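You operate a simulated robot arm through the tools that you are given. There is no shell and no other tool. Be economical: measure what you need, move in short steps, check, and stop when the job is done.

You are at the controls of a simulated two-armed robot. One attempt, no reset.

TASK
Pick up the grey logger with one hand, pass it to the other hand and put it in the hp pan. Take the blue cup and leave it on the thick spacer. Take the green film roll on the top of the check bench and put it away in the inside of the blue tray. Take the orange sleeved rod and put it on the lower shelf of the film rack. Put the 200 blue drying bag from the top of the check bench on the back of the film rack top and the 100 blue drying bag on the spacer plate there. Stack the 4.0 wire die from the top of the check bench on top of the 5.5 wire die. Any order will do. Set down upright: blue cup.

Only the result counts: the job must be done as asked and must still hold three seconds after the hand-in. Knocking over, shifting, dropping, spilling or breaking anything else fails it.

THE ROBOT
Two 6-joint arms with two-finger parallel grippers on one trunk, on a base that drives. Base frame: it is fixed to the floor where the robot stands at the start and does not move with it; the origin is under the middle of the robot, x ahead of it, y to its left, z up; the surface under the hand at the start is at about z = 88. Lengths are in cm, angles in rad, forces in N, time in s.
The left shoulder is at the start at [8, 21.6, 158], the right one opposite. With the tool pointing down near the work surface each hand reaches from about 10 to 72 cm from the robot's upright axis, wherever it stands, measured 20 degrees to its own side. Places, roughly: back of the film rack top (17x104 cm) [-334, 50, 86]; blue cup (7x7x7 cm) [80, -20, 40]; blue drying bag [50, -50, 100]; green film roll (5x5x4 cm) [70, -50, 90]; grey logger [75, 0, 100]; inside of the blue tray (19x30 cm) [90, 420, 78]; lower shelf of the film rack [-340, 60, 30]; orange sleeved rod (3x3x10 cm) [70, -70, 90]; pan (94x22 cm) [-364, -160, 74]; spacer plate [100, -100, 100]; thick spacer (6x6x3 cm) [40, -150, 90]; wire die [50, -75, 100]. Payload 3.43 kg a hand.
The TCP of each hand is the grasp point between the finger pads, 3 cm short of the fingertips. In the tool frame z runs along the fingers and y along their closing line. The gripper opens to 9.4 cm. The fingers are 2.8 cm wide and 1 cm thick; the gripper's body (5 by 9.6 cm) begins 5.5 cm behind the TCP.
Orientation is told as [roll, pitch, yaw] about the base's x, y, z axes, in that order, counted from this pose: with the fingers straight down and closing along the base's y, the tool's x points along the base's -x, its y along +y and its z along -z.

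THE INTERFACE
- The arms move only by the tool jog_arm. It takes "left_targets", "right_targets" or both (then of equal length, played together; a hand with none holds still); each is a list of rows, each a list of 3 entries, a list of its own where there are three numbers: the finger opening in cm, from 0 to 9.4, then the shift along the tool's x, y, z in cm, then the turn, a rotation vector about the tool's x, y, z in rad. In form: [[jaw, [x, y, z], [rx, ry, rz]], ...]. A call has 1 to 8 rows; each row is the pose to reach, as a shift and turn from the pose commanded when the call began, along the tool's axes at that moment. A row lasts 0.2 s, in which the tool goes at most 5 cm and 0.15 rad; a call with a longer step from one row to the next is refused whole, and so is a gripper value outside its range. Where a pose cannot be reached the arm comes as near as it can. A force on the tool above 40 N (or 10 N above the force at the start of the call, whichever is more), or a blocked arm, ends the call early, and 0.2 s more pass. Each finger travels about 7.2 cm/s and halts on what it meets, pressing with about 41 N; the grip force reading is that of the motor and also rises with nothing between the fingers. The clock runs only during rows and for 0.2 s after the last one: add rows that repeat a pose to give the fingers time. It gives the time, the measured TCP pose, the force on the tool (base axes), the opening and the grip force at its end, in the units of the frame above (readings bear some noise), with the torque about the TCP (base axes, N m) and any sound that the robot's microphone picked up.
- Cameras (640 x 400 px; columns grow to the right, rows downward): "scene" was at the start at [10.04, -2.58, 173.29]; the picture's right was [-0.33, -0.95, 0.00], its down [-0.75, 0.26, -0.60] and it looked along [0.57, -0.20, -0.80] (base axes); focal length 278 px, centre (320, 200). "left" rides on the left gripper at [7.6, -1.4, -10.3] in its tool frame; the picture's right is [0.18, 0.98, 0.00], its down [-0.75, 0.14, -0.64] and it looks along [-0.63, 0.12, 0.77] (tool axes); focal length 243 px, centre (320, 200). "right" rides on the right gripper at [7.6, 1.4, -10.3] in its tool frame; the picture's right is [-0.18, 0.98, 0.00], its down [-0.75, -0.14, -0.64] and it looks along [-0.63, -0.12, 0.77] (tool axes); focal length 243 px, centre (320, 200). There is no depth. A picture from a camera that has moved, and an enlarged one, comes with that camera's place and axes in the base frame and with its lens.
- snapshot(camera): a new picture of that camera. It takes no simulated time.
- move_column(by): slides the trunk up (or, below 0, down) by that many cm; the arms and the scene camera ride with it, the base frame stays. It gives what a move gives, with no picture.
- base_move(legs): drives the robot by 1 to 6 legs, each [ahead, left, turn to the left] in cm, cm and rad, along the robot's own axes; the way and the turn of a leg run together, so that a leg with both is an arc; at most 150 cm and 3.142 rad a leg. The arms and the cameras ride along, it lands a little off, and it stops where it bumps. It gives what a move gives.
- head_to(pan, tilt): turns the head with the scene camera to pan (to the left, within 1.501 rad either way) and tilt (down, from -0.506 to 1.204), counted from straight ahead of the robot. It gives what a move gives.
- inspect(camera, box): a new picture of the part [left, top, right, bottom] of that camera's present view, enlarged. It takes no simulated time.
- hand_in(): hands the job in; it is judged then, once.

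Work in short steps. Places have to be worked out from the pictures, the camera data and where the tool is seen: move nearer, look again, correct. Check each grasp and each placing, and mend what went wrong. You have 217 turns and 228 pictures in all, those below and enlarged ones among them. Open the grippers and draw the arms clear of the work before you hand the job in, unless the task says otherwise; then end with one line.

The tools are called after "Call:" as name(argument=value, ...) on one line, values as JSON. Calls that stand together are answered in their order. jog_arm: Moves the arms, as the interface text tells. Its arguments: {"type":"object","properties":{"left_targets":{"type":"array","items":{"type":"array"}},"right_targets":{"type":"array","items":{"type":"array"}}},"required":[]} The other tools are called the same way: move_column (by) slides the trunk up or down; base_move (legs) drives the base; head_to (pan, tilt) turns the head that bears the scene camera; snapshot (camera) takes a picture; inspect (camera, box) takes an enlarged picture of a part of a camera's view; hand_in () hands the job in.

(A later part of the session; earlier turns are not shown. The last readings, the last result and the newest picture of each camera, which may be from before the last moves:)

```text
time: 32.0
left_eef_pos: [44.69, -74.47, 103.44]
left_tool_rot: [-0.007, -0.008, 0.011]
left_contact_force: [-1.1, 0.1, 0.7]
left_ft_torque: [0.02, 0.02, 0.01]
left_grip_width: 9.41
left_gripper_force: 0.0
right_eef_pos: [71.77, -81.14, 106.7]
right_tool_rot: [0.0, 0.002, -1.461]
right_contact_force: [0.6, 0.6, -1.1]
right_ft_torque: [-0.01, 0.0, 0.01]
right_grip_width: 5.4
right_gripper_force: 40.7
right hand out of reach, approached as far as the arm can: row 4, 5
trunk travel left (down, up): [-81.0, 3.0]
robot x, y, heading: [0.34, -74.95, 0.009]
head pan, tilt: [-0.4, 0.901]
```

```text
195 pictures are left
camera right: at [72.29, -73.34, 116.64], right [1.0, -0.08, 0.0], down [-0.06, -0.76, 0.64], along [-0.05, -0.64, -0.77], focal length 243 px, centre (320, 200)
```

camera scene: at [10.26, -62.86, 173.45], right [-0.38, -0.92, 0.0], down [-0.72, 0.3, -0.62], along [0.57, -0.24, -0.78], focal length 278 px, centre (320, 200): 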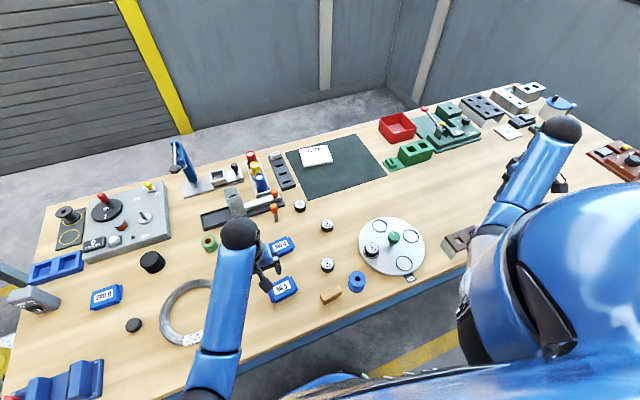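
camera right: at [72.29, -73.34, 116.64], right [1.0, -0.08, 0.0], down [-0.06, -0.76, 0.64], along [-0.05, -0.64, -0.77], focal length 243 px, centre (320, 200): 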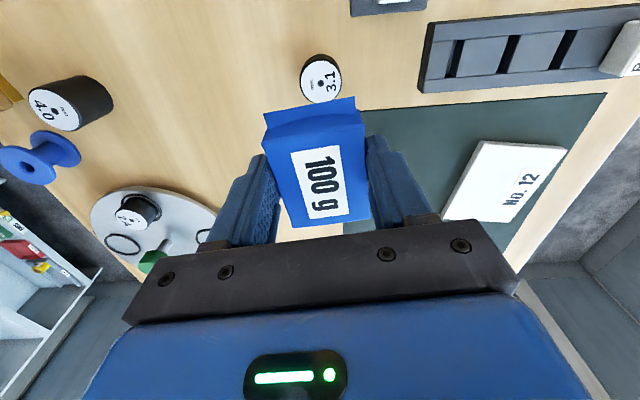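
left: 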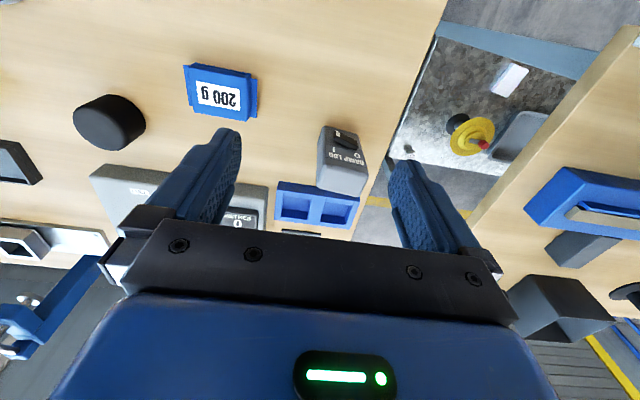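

The arm runs out at x≈72; plate needs x≈96.5. I'll back off, turn left 90° so the right shoulder faces the bench, lower the trunk a bit and approach sideways.

Call:
base_move(legs=[[-50, 0, 0], [0, 0, 1.563]])

Call:
head_to(pan=-1.2, tilt=0.8)

Call:
snapshot(camera="scene")

Call:
head_to(pan=1.4, tilt=0.5)

Call:
snapshot(camera="scene")

Call:
head_to(pan=0.2, tilt=0.4)

Call:
snapshot(camera="scene")

```text
time: 38.8
left_eef_pos: [-50.68, -31.03, 103.37]
left_tool_rot: [-0.004, -0.007, 1.53]
left_contact_force: [0.1, 0.0, -0.4]
left_ft_torque: [0.01, -0.01, 0.01]
left_grip_width: 9.4
left_gripper_force: 0.0
right_eef_pos: [-42.84, -4.25, 106.46]
right_tool_rot: [0.0, 0.0, 0.061]
right_contact_force: [0.3, -0.1, -1.6]
right_ft_torque: [0.05, 0.01, 0.03]
right_grip_width: 5.4
right_gripper_force: 41.5
trunk travel left (down, up): [-81.0, 3.0]
robot x, y, heading: [-52.34, -75.08, 1.535]
head pan, tilt: [-0.4, 0.901]
```

```text
time: 39.9
left_eef_pos: [-50.78, -30.93, 103.35]
left_tool_rot: [-0.006, -0.008, 1.53]
left_contact_force: [-0.6, 0.5, 0.3]
left_ft_torque: [0.03, -0.02, 0.0]
left_grip_width: 9.38
left_gripper_force: 0.1
right_eef_pos: [-42.77, -4.32, 106.42]
right_tool_rot: [-0.001, 0.0, 0.062]
right_contact_force: [1.2, 0.9, -0.4]
right_ft_torque: [-0.07, 0.0, 0.01]
right_grip_width: 5.38
right_gripper_force: 41.0
trunk travel left (down, up): [-81.0, 3.0]
robot x, y, heading: [-52.14, -75.21, 1.531]
head pan, tilt: [-1.201, 0.799]
```

```text
194 pictures are left
camera scene: at [-44.43, -69.77, 174.24], right [0.32, -0.95, 0.0], down [-0.68, -0.23, -0.7], along [0.66, 0.23, -0.72], focal length 278 px, centre (320, 200)
```

scene: 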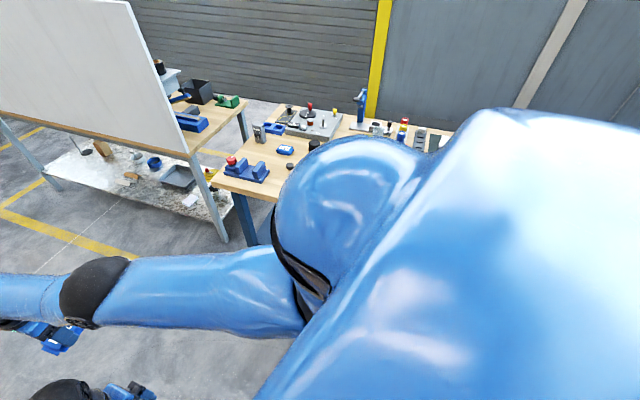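

```text
time: 42.3
left_eef_pos: [-50.76, -30.92, 103.34]
left_tool_rot: [-0.006, -0.007, 1.531]
left_contact_force: [-0.7, 0.2, 1.2]
left_ft_torque: [-0.01, -0.01, 0.01]
left_grip_width: 9.4
left_gripper_force: 0.1
right_eef_pos: [-42.76, -4.15, 106.51]
right_tool_rot: [-0.001, 0.001, 0.06]
right_contact_force: [0.4, 0.1, -0.4]
right_ft_torque: [0.01, 0.01, 0.0]
right_grip_width: 5.44
right_gripper_force: 40.5
trunk travel left (down, up): [-81.0, 3.0]
robot x, y, heading: [-51.88, -75.18, 1.533]
head pan, tilt: [1.4, 0.499]
```

```text
193 pictures are left
camera scene: at [-60.96, -70.48, 176.84], right [0.21, 0.98, 0.0], down [0.47, -0.1, -0.88], along [-0.86, 0.18, -0.48], focal length 278 px, centre (320, 200)
```

scene: 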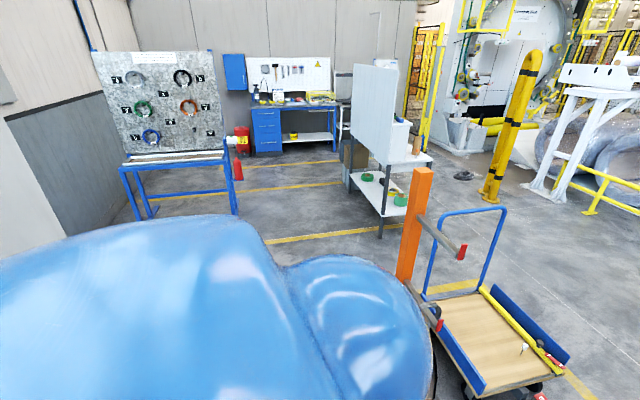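

```text
time: 43.7
left_eef_pos: [-50.72, -30.84, 103.18]
left_tool_rot: [-0.006, -0.008, 1.53]
left_contact_force: [-0.1, 0.2, 0.4]
left_ft_torque: [-0.03, -0.03, 0.01]
left_grip_width: 9.39
left_gripper_force: 0.1
right_eef_pos: [-42.9, -4.13, 106.42]
right_tool_rot: [0.0, 0.001, 0.059]
right_contact_force: [0.7, 0.1, -1.7]
right_ft_torque: [0.01, 0.02, -0.01]
right_grip_width: 5.39
right_gripper_force: 40.5
trunk travel left (down, up): [-81.0, 3.0]
robot x, y, heading: [-52.1, -75.17, 1.531]
head pan, tilt: [0.201, 0.4]
```

```text
192 pictures are left
camera scene: at [-53.55, -63.25, 177.75], right [0.99, 0.16, 0.0], down [0.06, -0.38, -0.92], along [-0.15, 0.91, -0.39], focal length 278 px, centre (320, 200)
```

scene: 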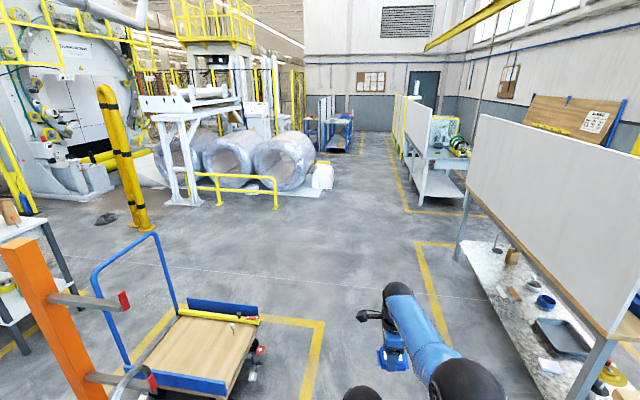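

Floor view is useful (trolley and orange post lie to the front-left, film rack beyond). Now lower the trunk 25 cm here over free floor, and swing the right hand to the robot's right side.

Call:
move_column(by=-25)

Call:
jog_arm(right_targets=[[3, [-4.5, -1, -1.5], [0, 0, 0]], [3, [-9, -2.5, -3], [0, 0, 0]], [3, [-13.5, -4, -4.5], [0, 0, 0]], [3, [-17.8, -6, -6], [0, 0, 0]], [3, [-22, -8.5, -7.5], [0, 0, 0]], [3, [-26, -11, -9], [0, 0, 0]], [3, [-29.8, -14, -10], [0, 0, 0]], [3, [-33, -17.5, -11], [0, 0, 0]]])

```text
time: 46.2
left_eef_pos: [-50.78, -31.03, 78.33]
left_tool_rot: [-0.006, -0.009, 1.531]
left_contact_force: [-0.6, -0.1, -0.3]
left_ft_torque: [-0.05, 0.01, 0.0]
left_grip_width: 9.43
left_gripper_force: 0.0
right_eef_pos: [-42.75, -4.25, 81.42]
right_tool_rot: [0.001, -0.001, 0.061]
right_contact_force: [0.0, 0.6, -0.9]
right_ft_torque: [-0.02, 0.0, -0.01]
right_grip_width: 5.39
right_gripper_force: 40.5
trunk travel left (down, up): [-56.0, 28.0]
robot x, y, heading: [-52.2, -75.36, 1.528]
head pan, tilt: [0.201, 0.4]
```

```text
refused: row 5 steps farther than a row can; nothing moved
```

Re-send with smaller steps along an arc about the shoulder.

Call:
jog_arm(right_targets=[[3, [-4.6, 0.5, -1], [0, 0, 0]], [3, [-9.2, 0.5, -2], [0, 0, 0]], [3, [-13.8, 0, -3], [0, 0, 0]], [3, [-18.2, -1, -4], [0, 0, 0]], [3, [-22.6, -2.5, -5], [0, 0, 0]], [3, [-26.8, -4.5, -6], [0, 0, 0]], [3, [-30.8, -7, -7], [0, 0, 0]], [3, [-34.6, -10, -8], [0, 0, 0]]])

Call:
jog_arm(right_targets=[[3, [-3.6, -3.2, -1], [0, 0, 0]], [3, [-6.8, -6.7, -2], [0, 0, 0]], [3, [-9.6, -10.5, -3], [0, 0, 0]], [3, [-12.2, -14.5, -4], [0, 0, 0]], [3, [-14.4, -18.7, -5], [0, 0, 0]], [3, [-16.2, -23.1, -6], [0, 0, 0]], [3, [-17.6, -27.6, -7], [0, 0, 0]], [3, [-18.6, -32.2, -8], [0, 0, 0]]])

```text
time: 48.0
left_eef_pos: [-50.64, -31.03, 78.33]
left_tool_rot: [-0.002, -0.01, 1.531]
left_contact_force: [-0.1, -0.2, 0.8]
left_ft_torque: [0.01, -0.02, 0.02]
left_grip_width: 9.42
left_gripper_force: 0.0
right_eef_pos: [-7.4, -12.05, 89.61]
right_tool_rot: [0.0, 0.001, 0.062]
right_contact_force: [-0.4, 0.4, -0.6]
right_ft_torque: [0.04, 0.0, 0.01]
right_grip_width: 5.39
right_gripper_force: 41.2
trunk travel left (down, up): [-56.0, 28.0]
robot x, y, heading: [-52.14, -75.17, 1.529]
head pan, tilt: [0.201, 0.4]
```

```text
time: 49.8
left_eef_pos: [-50.52, -31.03, 78.41]
left_tool_rot: [-0.003, -0.01, 1.53]
left_contact_force: [0.5, -0.1, 0.4]
left_ft_torque: [0.02, 0.0, 0.02]
left_grip_width: 9.38
left_gripper_force: 0.1
right_eef_pos: [19.85, -38.38, 89.35]
right_tool_rot: [0.001, -0.001, 0.062]
right_contact_force: [1.1, -0.1, -0.5]
right_ft_torque: [-0.03, 0.04, 0.0]
right_grip_width: 5.38
right_gripper_force: 40.7
right hand out of reach, approached as far as the arm can: row 2, 3, 4, 5, 6, 7, 8
trunk travel left (down, up): [-56.0, 28.0]
robot x, y, heading: [-52.15, -75.62, 1.531]
head pan, tilt: [0.201, 0.4]
```

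Tool-down height is limited to ~45 cm below the shoulder, so: raise the trunk again, centre the hand at the shoulder's side, then approach sideways. I'll set the bag on the mat before the plate and re-grasp with a tilted tool for the extra reach.

Call:
move_column(by=22)

Call:
jog_arm(right_targets=[[3, [0, -4.8, 0], [0, 0, 0]], [3, [0, -9.6, 0], [0, 0, 0]], [3, [0, -14.4, 0], [0, 0, 0]], [3, [0, -19.2, 0], [0, 0, 0]], [3, [1, -24, 0], [0, 0, 0]]])

Call:
base_move(legs=[[-25.4, -50, 0]])

Call:
snapshot(camera="right")

```text
time: 52.2
left_eef_pos: [-50.73, -30.98, 100.38]
left_tool_rot: [-0.004, -0.008, 1.529]
left_contact_force: [-0.1, -0.4, 0.4]
left_ft_torque: [-0.04, -0.01, 0.02]
left_grip_width: 9.39
left_gripper_force: 0.0
right_eef_pos: [19.95, -38.16, 111.32]
right_tool_rot: [-0.001, -0.001, 0.063]
right_contact_force: [0.4, 0.0, -0.5]
right_ft_torque: [-0.03, -0.01, 0.01]
right_grip_width: 5.38
right_gripper_force: 40.9
trunk travel left (down, up): [-78.0, 6.0]
robot x, y, heading: [-52.23, -75.46, 1.534]
head pan, tilt: [0.201, 0.4]
```

```text
time: 53.4
left_eef_pos: [-50.67, -31.13, 100.38]
left_tool_rot: [-0.005, -0.01, 1.53]
left_contact_force: [-1.5, -0.8, -0.2]
left_ft_torque: [0.02, 0.0, 0.0]
left_grip_width: 9.39
left_gripper_force: 0.1
right_eef_pos: [23.94, -62.08, 107.18]
right_tool_rot: [0.001, -0.003, 0.062]
right_contact_force: [-0.3, -1.2, -0.2]
right_ft_torque: [0.02, 0.02, 0.0]
right_grip_width: 5.41
right_gripper_force: 40.9
right hand out of reach, approached as far as the arm can: row 1, 2, 3, 4, 5
trunk travel left (down, up): [-78.0, 6.0]
robot x, y, heading: [-52.21, -75.23, 1.537]
head pan, tilt: [0.201, 0.4]
```

```text
time: 56.5
left_eef_pos: [-2.39, -57.82, 100.29]
left_tool_rot: [-0.007, -0.008, 1.521]
left_contact_force: [-0.5, 0.1, 0.1]
left_ft_torque: [-0.01, -0.01, -0.02]
left_grip_width: 9.37
left_gripper_force: 0.0
right_eef_pos: [71.81, -89.48, 107.27]
right_tool_rot: [0.0, -0.003, 0.052]
right_contact_force: [0.3, -0.9, -1.4]
right_ft_torque: [-0.01, -0.02, 0.05]
right_grip_width: 5.4
right_gripper_force: 40.9
trunk travel left (down, up): [-78.0, 6.0]
robot x, y, heading: [-4.21, -102.52, 1.521]
head pan, tilt: [0.201, 0.4]
```

```text
191 pictures are left
camera right: at [64.06, -88.4, 117.46], right [0.13, 0.99, 0.0], down [0.76, -0.1, 0.64], along [0.64, -0.09, -0.76], focal length 243 px, centre (320, 200)
```

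right: 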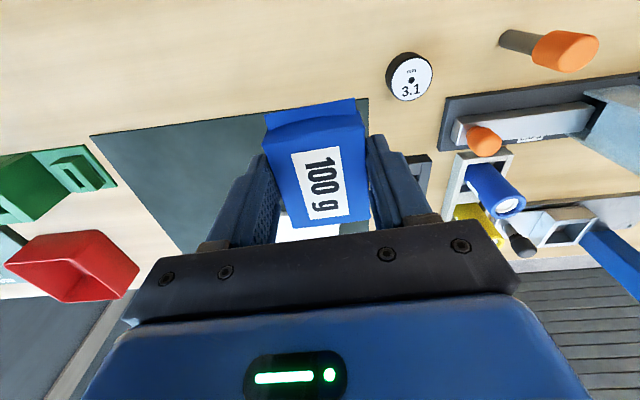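

Now set the bag on the mat near (79.5,-96): move out and down.

Call:
jog_arm(right_targets=[[3, [-3.5, -3.2, 1], [0, 0, 0]], [3, [-7, -6.5, 3], [0, 0, 0]], [3, [-7.6, -6.9, 7], [0, 0, 0]], [3, [-7.6, -6.9, 11], [0, 0, 0]], [3, [-7.6, -6.9, 13.5], [0, 0, 0]], [3, [-7.6, -6.9, 14.5], [0, 0, 0]], [3, [-7.6, -6.9, 14.9], [0, 0, 0]]])

Call:
snapshot(camera="right")

```text
refused: row 2 steps farther than a row can; nothing moved
```

```text
190 pictures are left
camera right: at [64.06, -88.4, 117.46], right [0.13, 0.99, 0.0], down [0.76, -0.1, 0.64], along [0.64, -0.09, -0.76], focal length 243 px, centre (320, 200)
```

right: 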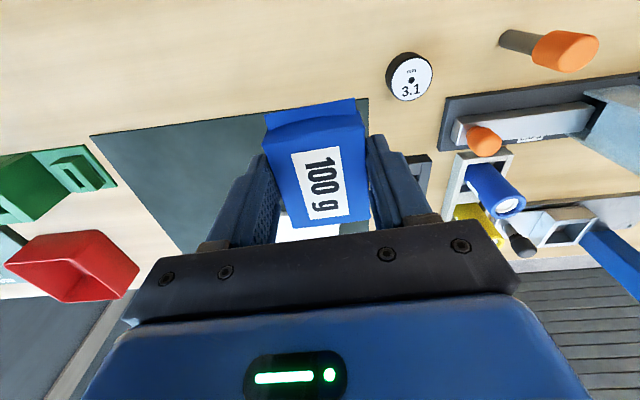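

I must keep steps ≤ 5 cm. Re-send.

Call:
jog_arm(right_targets=[[3, [-3.2, -3, 1], [0, 0, 0]], [3, [-6, -5.5, 3], [0, 0, 0]], [3, [-7.6, -6.9, 6.5], [0, 0, 0]], [3, [-7.6, -6.9, 10.5], [0, 0, 0]], [3, [-7.6, -6.9, 13.5], [0, 0, 0]], [3, [-7.6, -6.9, 14.5], [0, 0, 0]], [3, [-7.6, -6.9, 14.9], [0, 0, 0]]])

Call:
snapshot(camera="right")

```text
time: 58.1
left_eef_pos: [-2.23, -57.88, 100.32]
left_tool_rot: [-0.005, -0.009, 1.523]
left_contact_force: [-0.7, -0.1, 0.6]
left_ft_torque: [-0.01, 0.02, 0.03]
left_grip_width: 9.4
left_gripper_force: 0.1
right_eef_pos: [78.82, -96.15, 93.23]
right_tool_rot: [0.001, 0.0, 0.053]
right_contact_force: [-1.0, -0.7, -0.3]
right_ft_torque: [0.02, 0.03, 0.0]
right_grip_width: 5.4
right_gripper_force: 40.9
right hand out of reach, approached as far as the arm can: row 5, 6, 7
trunk travel left (down, up): [-78.0, 6.0]
robot x, y, heading: [-4.38, -102.19, 1.523]
head pan, tilt: [0.201, 0.4]
```

```text
189 pictures are left
camera right: at [70.98, -95.02, 103.26], right [0.13, 0.99, 0.0], down [0.76, -0.1, 0.64], along [0.64, -0.08, -0.77], focal length 243 px, centre (320, 200)
```

right: 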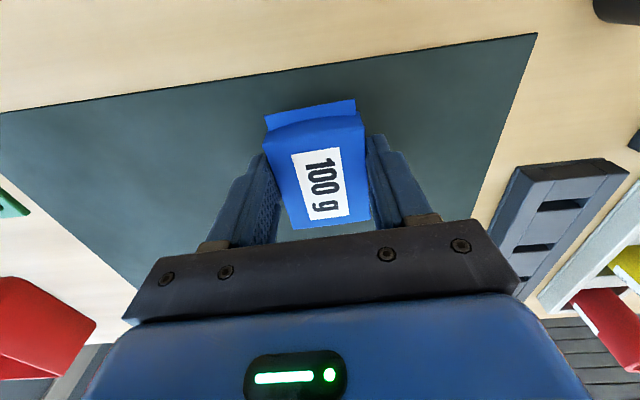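

Reach-limited at z=93.2 (bag bottom ~1 cm above the mat). Lower with the trunk.

Call:
move_column(by=-1.0)

```text
time: 58.7
left_eef_pos: [-2.25, -57.97, 99.35]
left_tool_rot: [-0.004, -0.011, 1.522]
left_contact_force: [0.8, -0.7, -0.4]
left_ft_torque: [-0.02, 0.0, 0.01]
left_grip_width: 9.39
left_gripper_force: 0.1
right_eef_pos: [78.78, -96.05, 92.09]
right_tool_rot: [0.0, -0.002, 0.053]
right_contact_force: [-0.5, -0.7, -0.3]
right_ft_torque: [0.01, -0.01, 0.03]
right_grip_width: 5.4
right_gripper_force: 40.6
trunk travel left (down, up): [-77.0, 7.0]
robot x, y, heading: [-4.18, -102.13, 1.523]
head pan, tilt: [0.201, 0.4]
```

Bag is about on the mat. Open, tilt the hand 0.45 forward about the TCP, and re-grasp.

Call:
jog_arm(right_targets=[[3, [0, 0, 0.2], [0, 0, 0]], [5.5, [0, 0, 0.2], [0, 0, 0]], [7, [0, 0, 0], [0, 0, 0]], [7.5, [0, 0, -0.2], [0, -0.15, 0]], [7.5, [0, 0, -0.3], [0, -0.3, 0]], [7.5, [0, 0, -0.3], [0, -0.45, 0]], [7.5, [0, 0, -0.3], [0, -0.5, 0]]])

Call:
snapshot(camera="right")

```text
time: 59.7
left_eef_pos: [-2.62, -57.99, 99.38]
left_tool_rot: [-0.006, -0.008, 1.522]
left_contact_force: [0.0, 0.7, -0.4]
left_ft_torque: [-0.01, -0.02, 0.0]
left_grip_width: 9.39
left_gripper_force: 0.0
right_eef_pos: [77.57, -96.09, 91.45]
right_tool_rot: [0.002, -0.031, 0.052]
right_contact_force: [0.3, 1.1, 0.9]
right_ft_torque: [-0.01, -0.02, 0.0]
right_grip_width: 7.51
right_gripper_force: 0.1
trunk travel left (down, up): [-77.0, 7.0]
robot x, y, heading: [-4.11, -102.52, 1.52]
head pan, tilt: [0.201, 0.4]
stopped in row 4 (right hand): the force on the tool passed its limit at 86 N (the readings are from after the stop); the commanded pose is now the measured one
```

```text
188 pictures are left
camera right: at [69.47, -95.04, 101.33], right [0.13, 0.99, 0.01], down [0.74, -0.1, 0.66], along [0.66, -0.08, -0.75], focal length 243 px, centre (320, 200)
```

right: 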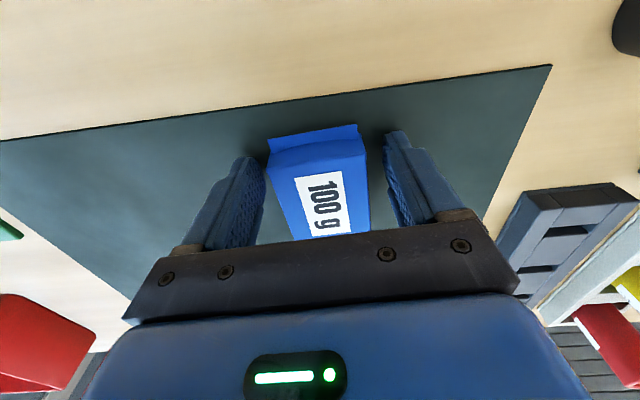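

The tips touched the mat while turning. I lift 1.5 cm first, then tilt.

Call:
jog_arm(right_targets=[[7.5, [0, 0, -1.5], [0, 0, 0]], [7.5, [0, 0, -2], [0, -0.12, 0]], [7.5, [0, 0, -2], [0, -0.24, 0]], [7.5, [0, 0, -2], [0, -0.36, 0]], [7.5, [0, 0, -2], [0, -0.45, 0]], [7.5, [0, 0, -2], [0, -0.45, 0]]])

Call:
snapshot(camera="right")

```text
time: 61.1
left_eef_pos: [-2.25, -57.87, 99.26]
left_tool_rot: [-0.006, -0.009, 1.522]
left_contact_force: [0.6, -0.4, 0.4]
left_ft_torque: [0.0, 0.01, 0.04]
left_grip_width: 9.41
left_gripper_force: 0.0
right_eef_pos: [77.78, -96.23, 93.18]
right_tool_rot: [0.001, -0.481, 0.051]
right_contact_force: [0.3, -0.4, -0.9]
right_ft_torque: [-0.01, -0.02, 0.03]
right_grip_width: 7.5
right_gripper_force: 0.1
trunk travel left (down, up): [-77.0, 7.0]
robot x, y, heading: [-4.09, -102.07, 1.523]
head pan, tilt: [0.201, 0.4]
```

```text
187 pictures are left
camera right: at [66.21, -95.33, 98.67], right [0.11, 0.99, 0.09], down [0.38, -0.12, 0.92], along [0.92, -0.07, -0.39], focal length 243 px, centre (320, 200)
```

right: 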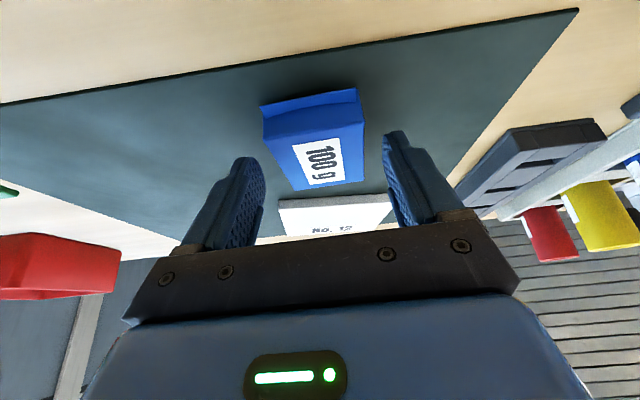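

Lower straight 1.0 cm and close on the bag.

Call:
jog_arm(right_targets=[[7.5, [0.25, 0, 0.45], [0, 0, 0]], [7.5, [0.46, 0, 0.89], [0, 0, 0]], [5, [0.46, 0, 0.89], [0, 0, 0]], [3, [0.46, 0, 0.89], [0, 0, 0]], [3, [0.46, 0, 0.89], [0, 0, 0]], [3, [0.46, 0, 0.89], [0, 0, 0]]])

Call:
snapshot(camera="right")

```text
time: 62.5
left_eef_pos: [-2.21, -57.93, 99.24]
left_tool_rot: [-0.007, -0.009, 1.521]
left_contact_force: [0.0, 0.0, -1.1]
left_ft_torque: [0.03, 0.0, 0.01]
left_grip_width: 9.39
left_gripper_force: 0.0
right_eef_pos: [77.87, -96.24, 92.22]
right_tool_rot: [0.001, -0.477, 0.052]
right_contact_force: [0.1, 1.5, 1.4]
right_ft_torque: [0.07, -0.07, 0.02]
right_grip_width: 5.4
right_gripper_force: 41.7
trunk travel left (down, up): [-77.0, 7.0]
robot x, y, heading: [-3.97, -102.34, 1.519]
head pan, tilt: [0.201, 0.4]
```

```text
186 pictures are left
camera right: at [66.17, -95.38, 97.72], right [0.11, 0.99, 0.09], down [0.38, -0.12, 0.92], along [0.92, -0.07, -0.39], focal length 243 px, centre (320, 200)
```

right: 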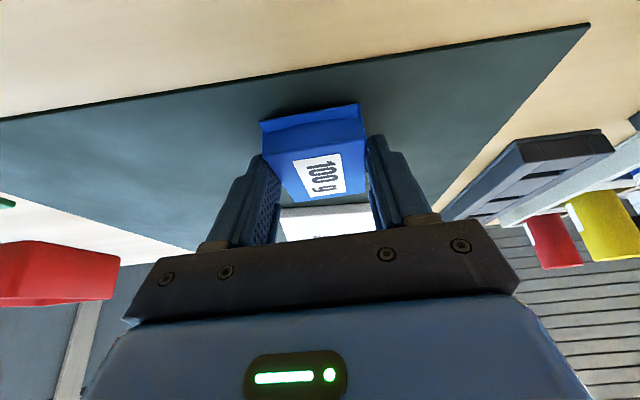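

Bag re-gripped. Plate centre estimated (95,-95.4). Lift 4 cm and move 16 cm out.

Call:
jog_arm(right_targets=[[3, [-1.84, 0, -3.55], [0, 0, 0]], [3, [-5.4, 0, -1.7], [0, 0, 0]], [3, [-8.9, 0, 0.1], [0, 0, 0]], [3, [-12.5, 0, 2.0], [0, 0, 0]], [3, [-16, -0.1, 3.8], [0, 0, 0]], [3, [-16, -0.1, 3.8], [0, 0, 0]]])

Call:
snapshot(camera="right")

```text
time: 63.9
left_eef_pos: [-2.27, -57.97, 99.39]
left_tool_rot: [-0.004, -0.01, 1.521]
left_contact_force: [-0.7, -0.6, -0.9]
left_ft_torque: [-0.01, -0.01, -0.01]
left_grip_width: 9.41
left_gripper_force: 0.2
right_eef_pos: [89.49, -95.31, 97.41]
right_tool_rot: [0.002, -0.478, 0.052]
right_contact_force: [-0.4, -0.4, -0.5]
right_ft_torque: [0.02, 0.01, -0.01]
right_grip_width: 5.42
right_gripper_force: 40.8
right hand out of reach, approached as far as the arm can: row 4, 5, 6
trunk travel left (down, up): [-77.0, 7.0]
robot x, y, heading: [-4.17, -101.94, 1.523]
head pan, tilt: [0.201, 0.4]
```

```text
185 pictures are left
camera right: at [77.88, -94.43, 102.84], right [0.11, 0.99, 0.09], down [0.38, -0.12, 0.92], along [0.92, -0.07, -0.39], focal length 243 px, centre (320, 200)
```

right: 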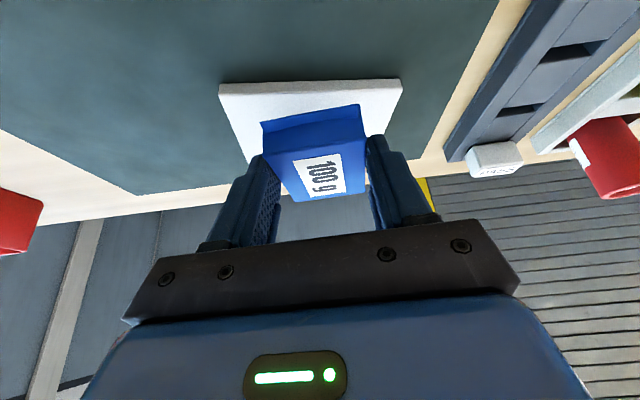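

Near plate edge at x≈89.3. Strafe the base 4.6 cm toward the bench (back to the starting clearance).

Call:
base_move(legs=[[0, -4.8, 0]])

Call:
snapshot(camera="right")

```text
time: 64.8
left_eef_pos: [1.66, -58.27, 99.3]
left_tool_rot: [-0.015, -0.009, 1.523]
left_contact_force: [-1.3, -0.4, 0.1]
left_ft_torque: [0.0, -0.04, 0.0]
left_grip_width: 9.4
left_gripper_force: 0.0
right_eef_pos: [93.46, -95.25, 98.17]
right_tool_rot: [0.001, -0.487, 0.053]
right_contact_force: [0.0, 0.4, -0.1]
right_ft_torque: [-0.01, -0.02, -0.02]
right_grip_width: 5.38
right_gripper_force: 40.8
trunk travel left (down, up): [-77.0, 7.0]
robot x, y, heading: [0.88, -102.65, 1.523]
head pan, tilt: [0.201, 0.4]
```

```text
184 pictures are left
camera right: at [81.75, -94.54, 103.55], right [0.11, 0.99, 0.09], down [0.37, -0.12, 0.92], along [0.92, -0.07, -0.38], focal length 243 px, centre (320, 200)
```

right: 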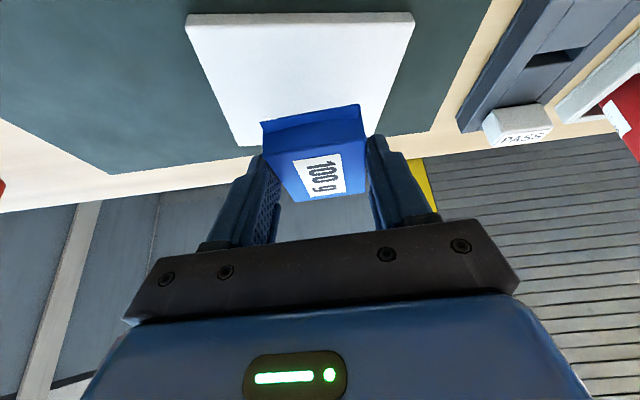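

Well over the plate. Lower by the trunk 4 cm (bag bottom then ~1 cm above).

Call:
move_column(by=-4.0)

Call:
snapshot(camera="right")

```text
time: 65.6
left_eef_pos: [2.25, -58.17, 95.35]
left_tool_rot: [-0.007, -0.009, 1.525]
left_contact_force: [-0.3, -0.8, -0.6]
left_ft_torque: [-0.02, 0.03, -0.02]
left_grip_width: 9.4
left_gripper_force: 0.1
right_eef_pos: [94.23, -95.32, 93.47]
right_tool_rot: [0.002, -0.48, 0.054]
right_contact_force: [-1.8, 1.0, 4.4]
right_ft_torque: [0.01, 0.14, -0.05]
right_grip_width: 5.4
right_gripper_force: 41.0
trunk travel left (down, up): [-73.0, 11.0]
robot x, y, heading: [0.46, -102.83, 1.525]
head pan, tilt: [0.201, 0.4]
```

```text
183 pictures are left
camera right: at [82.49, -94.54, 98.94], right [0.11, 0.99, 0.09], down [0.38, -0.12, 0.92], along [0.92, -0.07, -0.39], focal length 243 px, centre (320, 200)
```

right: 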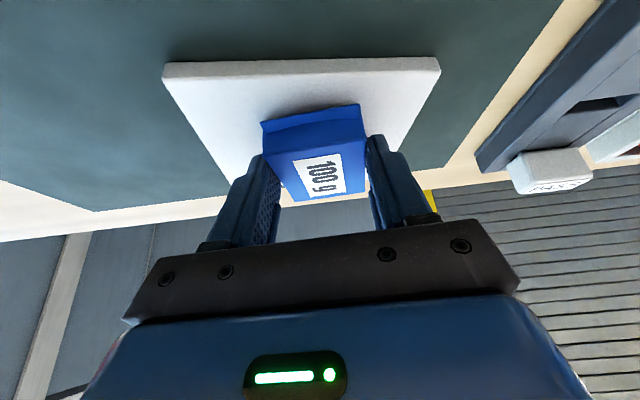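

Contact felt (4 N). Release, and draw back along the tool axis.

Call:
jog_arm(right_targets=[[5.5, [0, 0, 0], [0, 0, 0]], [7, [0, 0, 0], [0, 0, 0]], [8, [0, 0, -0.5], [0, 0, 0]], [8, [0, 0, -4], [0, 0, 0]], [8, [0, 0, -8], [0, 0, 0]], [8, [0, 0, -12], [0, 0, 0]]])

Call:
snapshot(camera="right")

```text
time: 67.0
left_eef_pos: [2.29, -58.3, 95.29]
left_tool_rot: [-0.006, -0.009, 1.524]
left_contact_force: [-0.1, 0.2, 0.9]
left_ft_torque: [0.05, -0.02, 0.05]
left_grip_width: 9.41
left_gripper_force: 0.2
right_eef_pos: [88.67, -96.0, 104.39]
right_tool_rot: [0.0, -0.476, 0.051]
right_contact_force: [-0.2, -0.6, 0.8]
right_ft_torque: [-0.02, -0.01, 0.01]
right_grip_width: 8.02
right_gripper_force: 0.2
trunk travel left (down, up): [-73.0, 11.0]
robot x, y, heading: [0.68, -102.78, 1.529]
head pan, tilt: [0.201, 0.4]
```

```text
182 pictures are left
camera right: at [77.07, -95.2, 109.83], right [0.11, 0.99, 0.09], down [0.38, -0.12, 0.92], along [0.92, -0.07, -0.39], focal length 243 px, centre (320, 200)
```

right: 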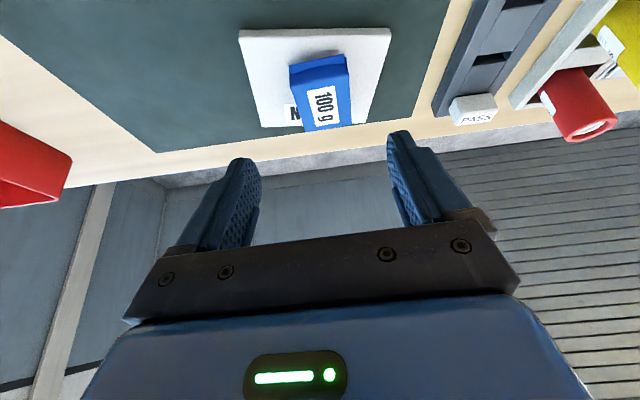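

Bag lies on the plate; check the far end margin.

Call:
inspect(camera="right", box=[220, 20, 410, 140])

```text
3.33 times, centred on (315, 80) of right
camera zoom: at [77.07, -95.2, 109.83], right [0.11, 0.99, 0.09], down [0.38, -0.12, 0.92], along [0.92, -0.07, -0.39], focal length 809 px, centre (337, 600)
```

zoom: 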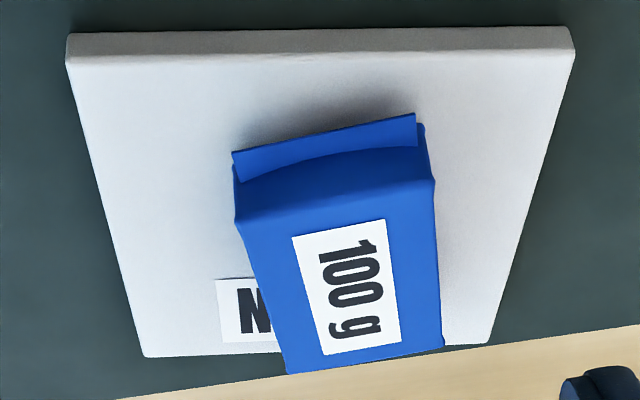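

Good margin on the plate. Now back away from the bench and restore the right hand to a front, tool-down pose.

Call:
base_move(legs=[[0, 50, 0]])

Call:
move_column(by=8)

Call:
jog_arm(right_targets=[[8, [3.5, 2.6, -1.8], [0, 0.12, 0]], [8, [7, 5.3, -3.6], [0, 0.24, 0]], [8, [10.5, 8, -5.4], [0, 0.36, 0]], [8, [14, 10.6, -7.2], [0, 0.476, 0]]])

Call:
jog_arm(right_targets=[[8, [3.5, 3, 0], [0, 0, -0.147]], [8, [7, 6, 0], [0, 0, -0.294]], [8, [10.5, 9, 0], [0, 0, -0.441]], [8, [14, 12, 0], [0, 0, -0.588]], [8, [17.5, 15, 0], [0, 0, -0.735]], [8, [21, 18, 0], [0, 0, -0.882]], [8, [24.5, 21, 0], [0, 0, -1.029]], [8, [28, 24, 0], [0, 0, -1.176]]])

Call:
jog_arm(right_targets=[[8, [0, 0, 0], [0, 0, -0.147]], [8, [0, 0, 0], [0, 0, -0.294]]])

```text
time: 69.9
left_eef_pos: [-45.48, -55.89, 95.22]
left_tool_rot: [-0.004, -0.009, 1.527]
left_contact_force: [0.6, 0.4, 0.3]
left_ft_torque: [0.0, 0.02, 0.06]
left_grip_width: 9.4
left_gripper_force: 0.1
right_eef_pos: [40.98, -93.44, 104.08]
right_tool_rot: [0.001, -0.475, 0.058]
right_contact_force: [0.1, 0.3, 0.2]
right_ft_torque: [-0.02, -0.01, 0.01]
right_grip_width: 8.0
right_gripper_force: 0.1
trunk travel left (down, up): [-73.0, 11.0]
robot x, y, heading: [-47.23, -100.36, 1.529]
head pan, tilt: [0.201, 0.4]
```

```text
time: 71.0
left_eef_pos: [-45.74, -55.98, 103.22]
left_tool_rot: [-0.003, -0.009, 1.527]
left_contact_force: [-0.8, 0.8, -0.2]
left_ft_torque: [0.01, -0.01, 0.0]
left_grip_width: 9.41
left_gripper_force: 0.1
right_eef_pos: [40.91, -93.57, 112.23]
right_tool_rot: [0.002, -0.477, 0.059]
right_contact_force: [-0.2, 0.2, 1.0]
right_ft_torque: [0.02, -0.01, 0.0]
right_grip_width: 7.99
right_gripper_force: 0.1
trunk travel left (down, up): [-81.0, 3.0]
robot x, y, heading: [-47.74, -100.55, 1.523]
head pan, tilt: [0.201, 0.4]
```

```text
time: 72.0
left_eef_pos: [-45.68, -56.03, 103.2]
left_tool_rot: [-0.003, -0.009, 1.528]
left_contact_force: [0.3, 0.3, 0.2]
left_ft_torque: [0.04, 0.03, 0.02]
left_grip_width: 9.38
left_gripper_force: 0.0
right_eef_pos: [26.65, -83.21, 108.89]
right_tool_rot: [0.001, -0.002, 0.058]
right_contact_force: [-0.7, -1.0, 0.5]
right_ft_torque: [0.01, 0.03, -0.04]
right_grip_width: 8.0
right_gripper_force: 0.1
right hand out of reach, approached as far as the arm can: row 4
trunk travel left (down, up): [-81.0, 3.0]
robot x, y, heading: [-47.2, -100.42, 1.525]
head pan, tilt: [0.201, 0.4]
```

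```text
time: 73.8
left_eef_pos: [-45.88, -55.88, 103.38]
left_tool_rot: [-0.005, -0.009, 1.527]
left_contact_force: [-0.1, -0.5, 0.3]
left_ft_torque: [-0.02, 0.02, 0.01]
left_grip_width: 9.4
left_gripper_force: 0.1
right_eef_pos: [-1.9, -59.67, 102.93]
right_tool_rot: [-0.004, -0.006, 1.235]
right_contact_force: [0.4, -0.2, -1.3]
right_ft_torque: [0.01, 0.03, 0.02]
right_grip_width: 7.98
right_gripper_force: 0.1
right hand out of reach, approached as far as the arm can: row 1, 2, 3, 4, 5, 6, 7, 8
trunk travel left (down, up): [-81.0, 3.0]
robot x, y, heading: [-46.79, -100.04, 1.526]
head pan, tilt: [0.201, 0.4]
```

```text
time: 74.4
left_eef_pos: [-45.77, -56.07, 103.35]
left_tool_rot: [-0.005, -0.01, 1.528]
left_contact_force: [0.8, -0.1, 0.2]
left_ft_torque: [0.03, -0.03, 0.0]
left_grip_width: 9.38
left_gripper_force: 0.1
right_eef_pos: [-1.64, -59.72, 102.87]
right_tool_rot: [-0.003, -0.002, 1.532]
right_contact_force: [0.8, 0.3, -0.6]
right_ft_torque: [-0.01, 0.02, -0.01]
right_grip_width: 7.99
right_gripper_force: 0.0
trunk travel left (down, up): [-81.0, 3.0]
robot x, y, heading: [-46.94, -100.3, 1.525]
head pan, tilt: [0.201, 0.4]
```

Now turn to face the bench, go left in front of the logger, then forward.

Call:
base_move(legs=[[0, 0, -1.525], [0, 86, 0], [46, 0, 0]])

Call:
head_to(pan=0.2, tilt=0.85)

Call:
snapshot(camera="scene")

Call:
snapshot(camera="left")

```text
time: 85.0
left_eef_pos: [40.59, -9.84, 103.46]
left_tool_rot: [-0.005, -0.01, 0.047]
left_contact_force: [0.8, 0.6, 1.0]
left_ft_torque: [0.03, -0.02, 0.02]
left_grip_width: 9.4
left_gripper_force: 0.1
right_eef_pos: [40.77, -54.02, 102.84]
right_tool_rot: [-0.004, -0.004, 0.046]
right_contact_force: [0.2, -0.1, -0.5]
right_ft_torque: [0.01, -0.02, 0.0]
right_grip_width: 8.01
right_gripper_force: 0.1
trunk travel left (down, up): [-81.0, 3.0]
robot x, y, heading: [-3.0, -12.6, 0.051]
head pan, tilt: [0.201, 0.4]
```

```text
time: 85.9
left_eef_pos: [40.85, -9.77, 103.32]
left_tool_rot: [-0.005, -0.009, 0.048]
left_contact_force: [-0.2, 0.1, 0.0]
left_ft_torque: [0.01, -0.04, -0.01]
left_grip_width: 9.4
left_gripper_force: 0.0
right_eef_pos: [41.13, -53.95, 102.75]
right_tool_rot: [-0.003, -0.001, 0.047]
right_contact_force: [0.3, 0.1, 0.1]
right_ft_torque: [0.0, -0.06, 0.0]
right_grip_width: 7.99
right_gripper_force: 0.0
trunk travel left (down, up): [-81.0, 3.0]
robot x, y, heading: [-3.39, -12.42, 0.049]
head pan, tilt: [0.201, 0.85]
```

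```text
180 pictures are left
camera scene: at [7.1, -10.33, 173.84], right [0.25, -0.97, 0.0], down [-0.73, -0.18, -0.66], along [0.64, 0.16, -0.75], focal length 278 px, centre (320, 200)
```

scene: 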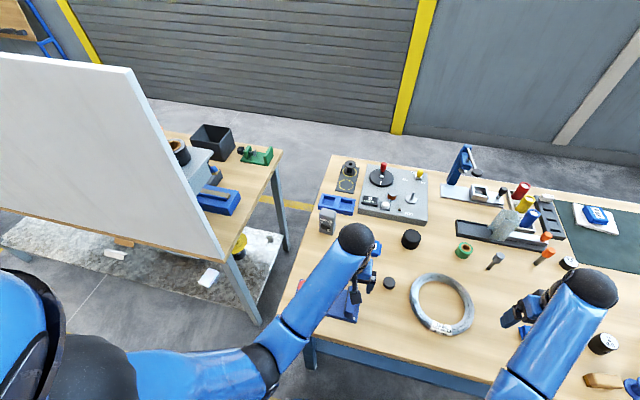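

```text
179 pictures are left
camera left: at [33.03, -11.54, 113.38], right [-0.23, 0.97, -0.01], down [0.74, 0.18, 0.65], along [0.63, 0.14, -0.76], focal length 243 px, centre (320, 200)
```

left: 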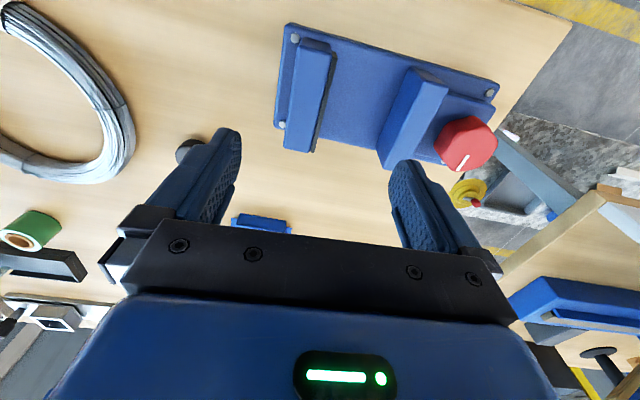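

Logger at about (67,2). Move the left hand above it for a closer look.

Call:
jog_arm(left_targets=[[9.4, [-4.3, 1.5, -0.5], [0, 0, 0]], [9.4, [-8.6, 3, -1], [0, 0, 0]], [9.4, [-12.9, 4.5, -1.5], [0, 0, 0]], [9.4, [-17.2, 6, -2], [0, 0, 0]], [9.4, [-21.3, 8, -2.5], [0, 0, 0]], [9.4, [-24.5, 10.5, -3], [0, 0, 0]]])

Call:
snapshot(camera="left")

Call:
inspect(camera="scene", box=[290, 150, 440, 250])

```text
time: 87.3
left_eef_pos: [64.44, 2.15, 106.39]
left_tool_rot: [-0.005, -0.007, 0.046]
left_contact_force: [0.1, 0.3, 0.4]
left_ft_torque: [0.01, 0.01, -0.01]
left_grip_width: 9.4
left_gripper_force: 0.1
right_eef_pos: [41.14, -54.0, 102.7]
right_tool_rot: [-0.003, 0.0, 0.048]
right_contact_force: [0.3, 0.3, -0.5]
right_ft_torque: [-0.01, 0.02, 0.02]
right_grip_width: 7.97
right_gripper_force: 0.2
trunk travel left (down, up): [-81.0, 3.0]
robot x, y, heading: [-3.43, -12.28, 0.049]
head pan, tilt: [0.201, 0.85]
```

```text
178 pictures are left
camera left: at [56.76, 0.39, 116.42], right [-0.23, 0.97, -0.01], down [0.74, 0.18, 0.65], along [0.63, 0.14, -0.76], focal length 243 px, centre (320, 200)
```

left: 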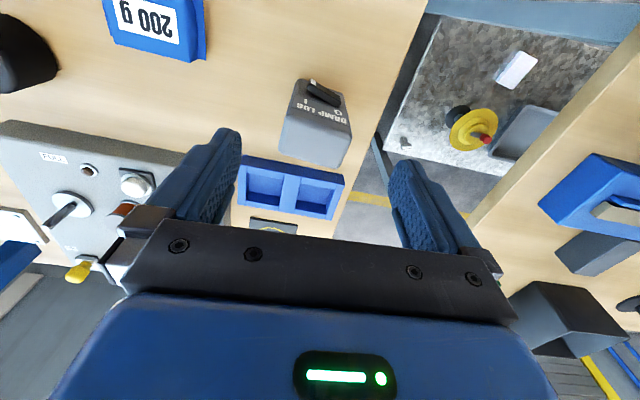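

```text
4.00 times, centred on (365, 200) of scene
camera zoom: at [7.15, -10.2, 173.82], right [0.25, -0.97, 0.0], down [-0.73, -0.18, -0.66], along [0.64, 0.16, -0.75], focal length 1114 px, centre (140, 200)
```

zoom: 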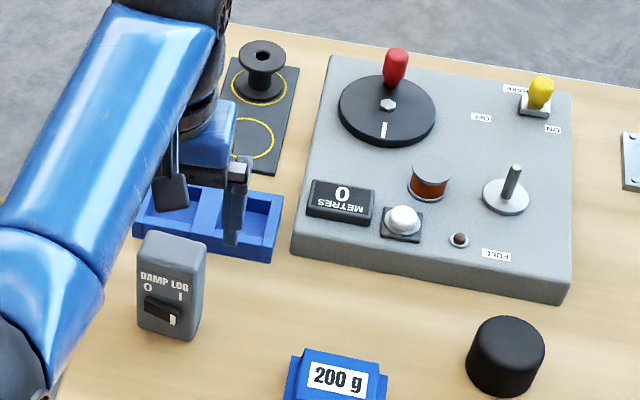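

The logger stands upright (~5 wide, ~12 tall), top near z≈100, centre about (65.4,2). Descend with the left hand around its upper half and look.

Call:
jog_arm(left_targets=[[9.4, [-0.9, -0.2, 2], [0, 0, 0]], [9.4, [-0.9, -0.2, 5], [0, 0, 0]], [9.4, [-0.9, -0.2, 7.5], [0, 0, 0]]])

Call:
snapshot(camera="left")

```text
time: 88.1
left_eef_pos: [65.19, 1.6, 99.17]
left_tool_rot: [-0.005, -0.012, 0.048]
left_contact_force: [-0.2, -1.5, -0.6]
left_ft_torque: [0.02, 0.01, 0.0]
left_grip_width: 9.38
left_gripper_force: 0.1
left hand out of reach, approached as far as the arm can: row 3
right_eef_pos: [41.09, -54.04, 102.88]
right_tool_rot: [-0.005, -0.002, 0.047]
right_contact_force: [0.0, -1.0, -0.2]
right_ft_torque: [-0.01, 0.0, -0.02]
right_grip_width: 7.99
right_gripper_force: 0.0
trunk travel left (down, up): [-81.0, 3.0]
robot x, y, heading: [-3.5, -12.16, 0.045]
head pan, tilt: [0.201, 0.85]
```

```text
176 pictures are left
camera left: at [57.48, -0.05, 109.21], right [-0.23, 0.97, -0.01], down [0.74, 0.18, 0.65], along [0.63, 0.14, -0.76], focal length 243 px, centre (320, 200)
```

left: 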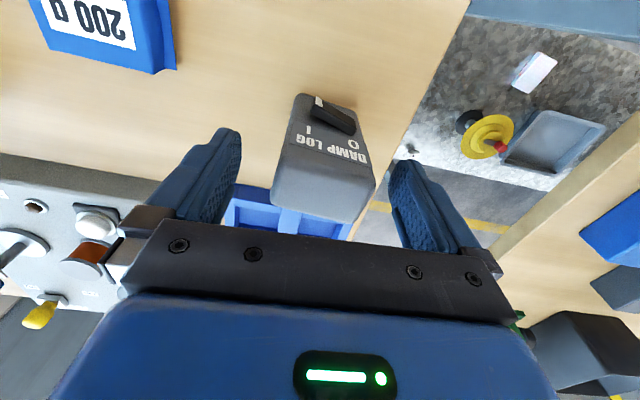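

Logger spans x 63.8–67.5, top ≈98.3. Lower via trunk 2.2 cm, then close the left hand.

Call:
move_column(by=-2.2)

Call:
jog_arm(left_targets=[[7.5, [-0.3, 0.2, 0], [0, 0, 0]], [5.5, [-0.3, 0.2, 0], [0, 0, 0]], [3.5, [-0.3, 0.2, 0], [0, 0, 0]], [3, [-0.3, 0.2, 0], [0, 0, 0]], [3, [-0.3, 0.2, 0], [0, 0, 0]]])

Call:
snapshot(camera="left")

```text
time: 88.8
left_eef_pos: [65.26, 1.74, 96.98]
left_tool_rot: [-0.006, -0.01, 0.046]
left_contact_force: [0.6, -0.3, 0.5]
left_ft_torque: [-0.03, 0.0, 0.0]
left_grip_width: 9.41
left_gripper_force: 0.0
right_eef_pos: [41.08, -54.06, 100.6]
right_tool_rot: [-0.004, -0.002, 0.045]
right_contact_force: [-0.2, -0.1, 0.4]
right_ft_torque: [0.0, -0.02, 0.0]
right_grip_width: 8.0
right_gripper_force: 0.0
trunk travel left (down, up): [-78.8, 5.2]
robot x, y, heading: [-3.58, -11.95, 0.047]
head pan, tilt: [0.201, 0.85]
```

```text
time: 90.0
left_eef_pos: [65.46, 1.87, 97.0]
left_tool_rot: [-0.006, -0.01, 0.048]
left_contact_force: [1.7, -0.2, 2.7]
left_ft_torque: [0.14, -0.12, -0.05]
left_grip_width: 5.98
left_gripper_force: 40.9
right_eef_pos: [41.02, -54.14, 100.54]
right_tool_rot: [-0.003, -0.002, 0.048]
right_contact_force: [-0.5, -0.7, -1.0]
right_ft_torque: [-0.02, -0.01, -0.01]
right_grip_width: 8.0
right_gripper_force: 0.1
trunk travel left (down, up): [-78.8, 5.2]
robot x, y, heading: [-3.62, -11.89, 0.047]
head pan, tilt: [0.201, 0.85]
```

```text
175 pictures are left
camera left: at [57.7, 0.18, 107.07], right [-0.23, 0.97, -0.01], down [0.74, 0.18, 0.65], along [0.63, 0.14, -0.76], focal length 243 px, centre (320, 200)
```

left: 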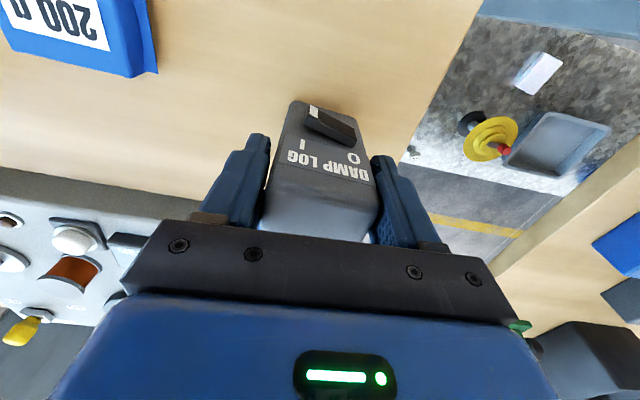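

Gripped (6.0 cm). Lift with arm and trunk, then back away from the bench for the hand-over.

Call:
jog_arm(left_targets=[[3, [0, 0, -3], [0, 0, 0]], [3, [0, 0, -6], [0, 0, 0]], [3, [0, 0, -9], [0, 0, 0]]])

Call:
move_column(by=5)

Call:
snapshot(camera="left")

```text
time: 90.8
left_eef_pos: [65.22, 2.1, 105.96]
left_tool_rot: [-0.005, -0.008, 0.047]
left_contact_force: [-0.2, 0.6, -1.3]
left_ft_torque: [0.0, 0.04, -0.02]
left_grip_width: 6.0
left_gripper_force: 40.7
right_eef_pos: [41.09, -54.01, 100.54]
right_tool_rot: [-0.004, -0.001, 0.048]
right_contact_force: [0.4, 0.6, 0.4]
right_ft_torque: [0.04, 0.03, 0.04]
right_grip_width: 8.0
right_gripper_force: 0.1
trunk travel left (down, up): [-78.8, 5.2]
robot x, y, heading: [-3.77, -12.1, 0.042]
head pan, tilt: [0.201, 0.85]
```

```text
time: 91.7
left_eef_pos: [65.32, 2.14, 110.92]
left_tool_rot: [-0.006, -0.007, 0.046]
left_contact_force: [0.0, 0.1, -0.7]
left_ft_torque: [-0.02, -0.01, -0.03]
left_grip_width: 5.99
left_gripper_force: 41.2
right_eef_pos: [41.19, -54.04, 105.65]
right_tool_rot: [-0.004, -0.002, 0.046]
right_contact_force: [0.0, -0.8, 0.5]
right_ft_torque: [-0.01, 0.03, 0.02]
right_grip_width: 7.99
right_gripper_force: 0.1
trunk travel left (down, up): [-83.8, 0.2]
robot x, y, heading: [-3.56, -12.45, 0.043]
head pan, tilt: [0.201, 0.85]
```

```text
174 pictures are left
camera left: at [57.59, 0.33, 121.05], right [-0.23, 0.97, -0.01], down [0.74, 0.18, 0.65], along [0.63, 0.14, -0.76], focal length 243 px, centre (320, 200)
```

left: 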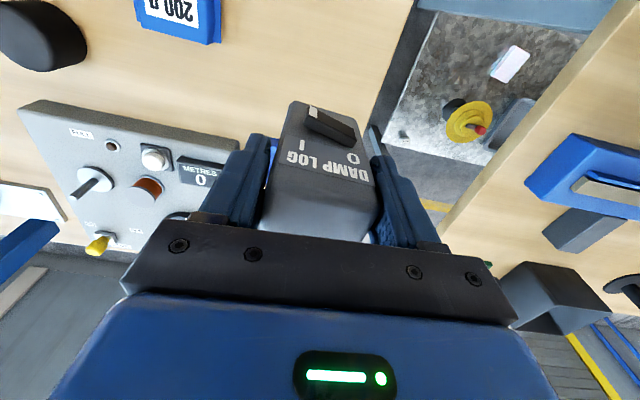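

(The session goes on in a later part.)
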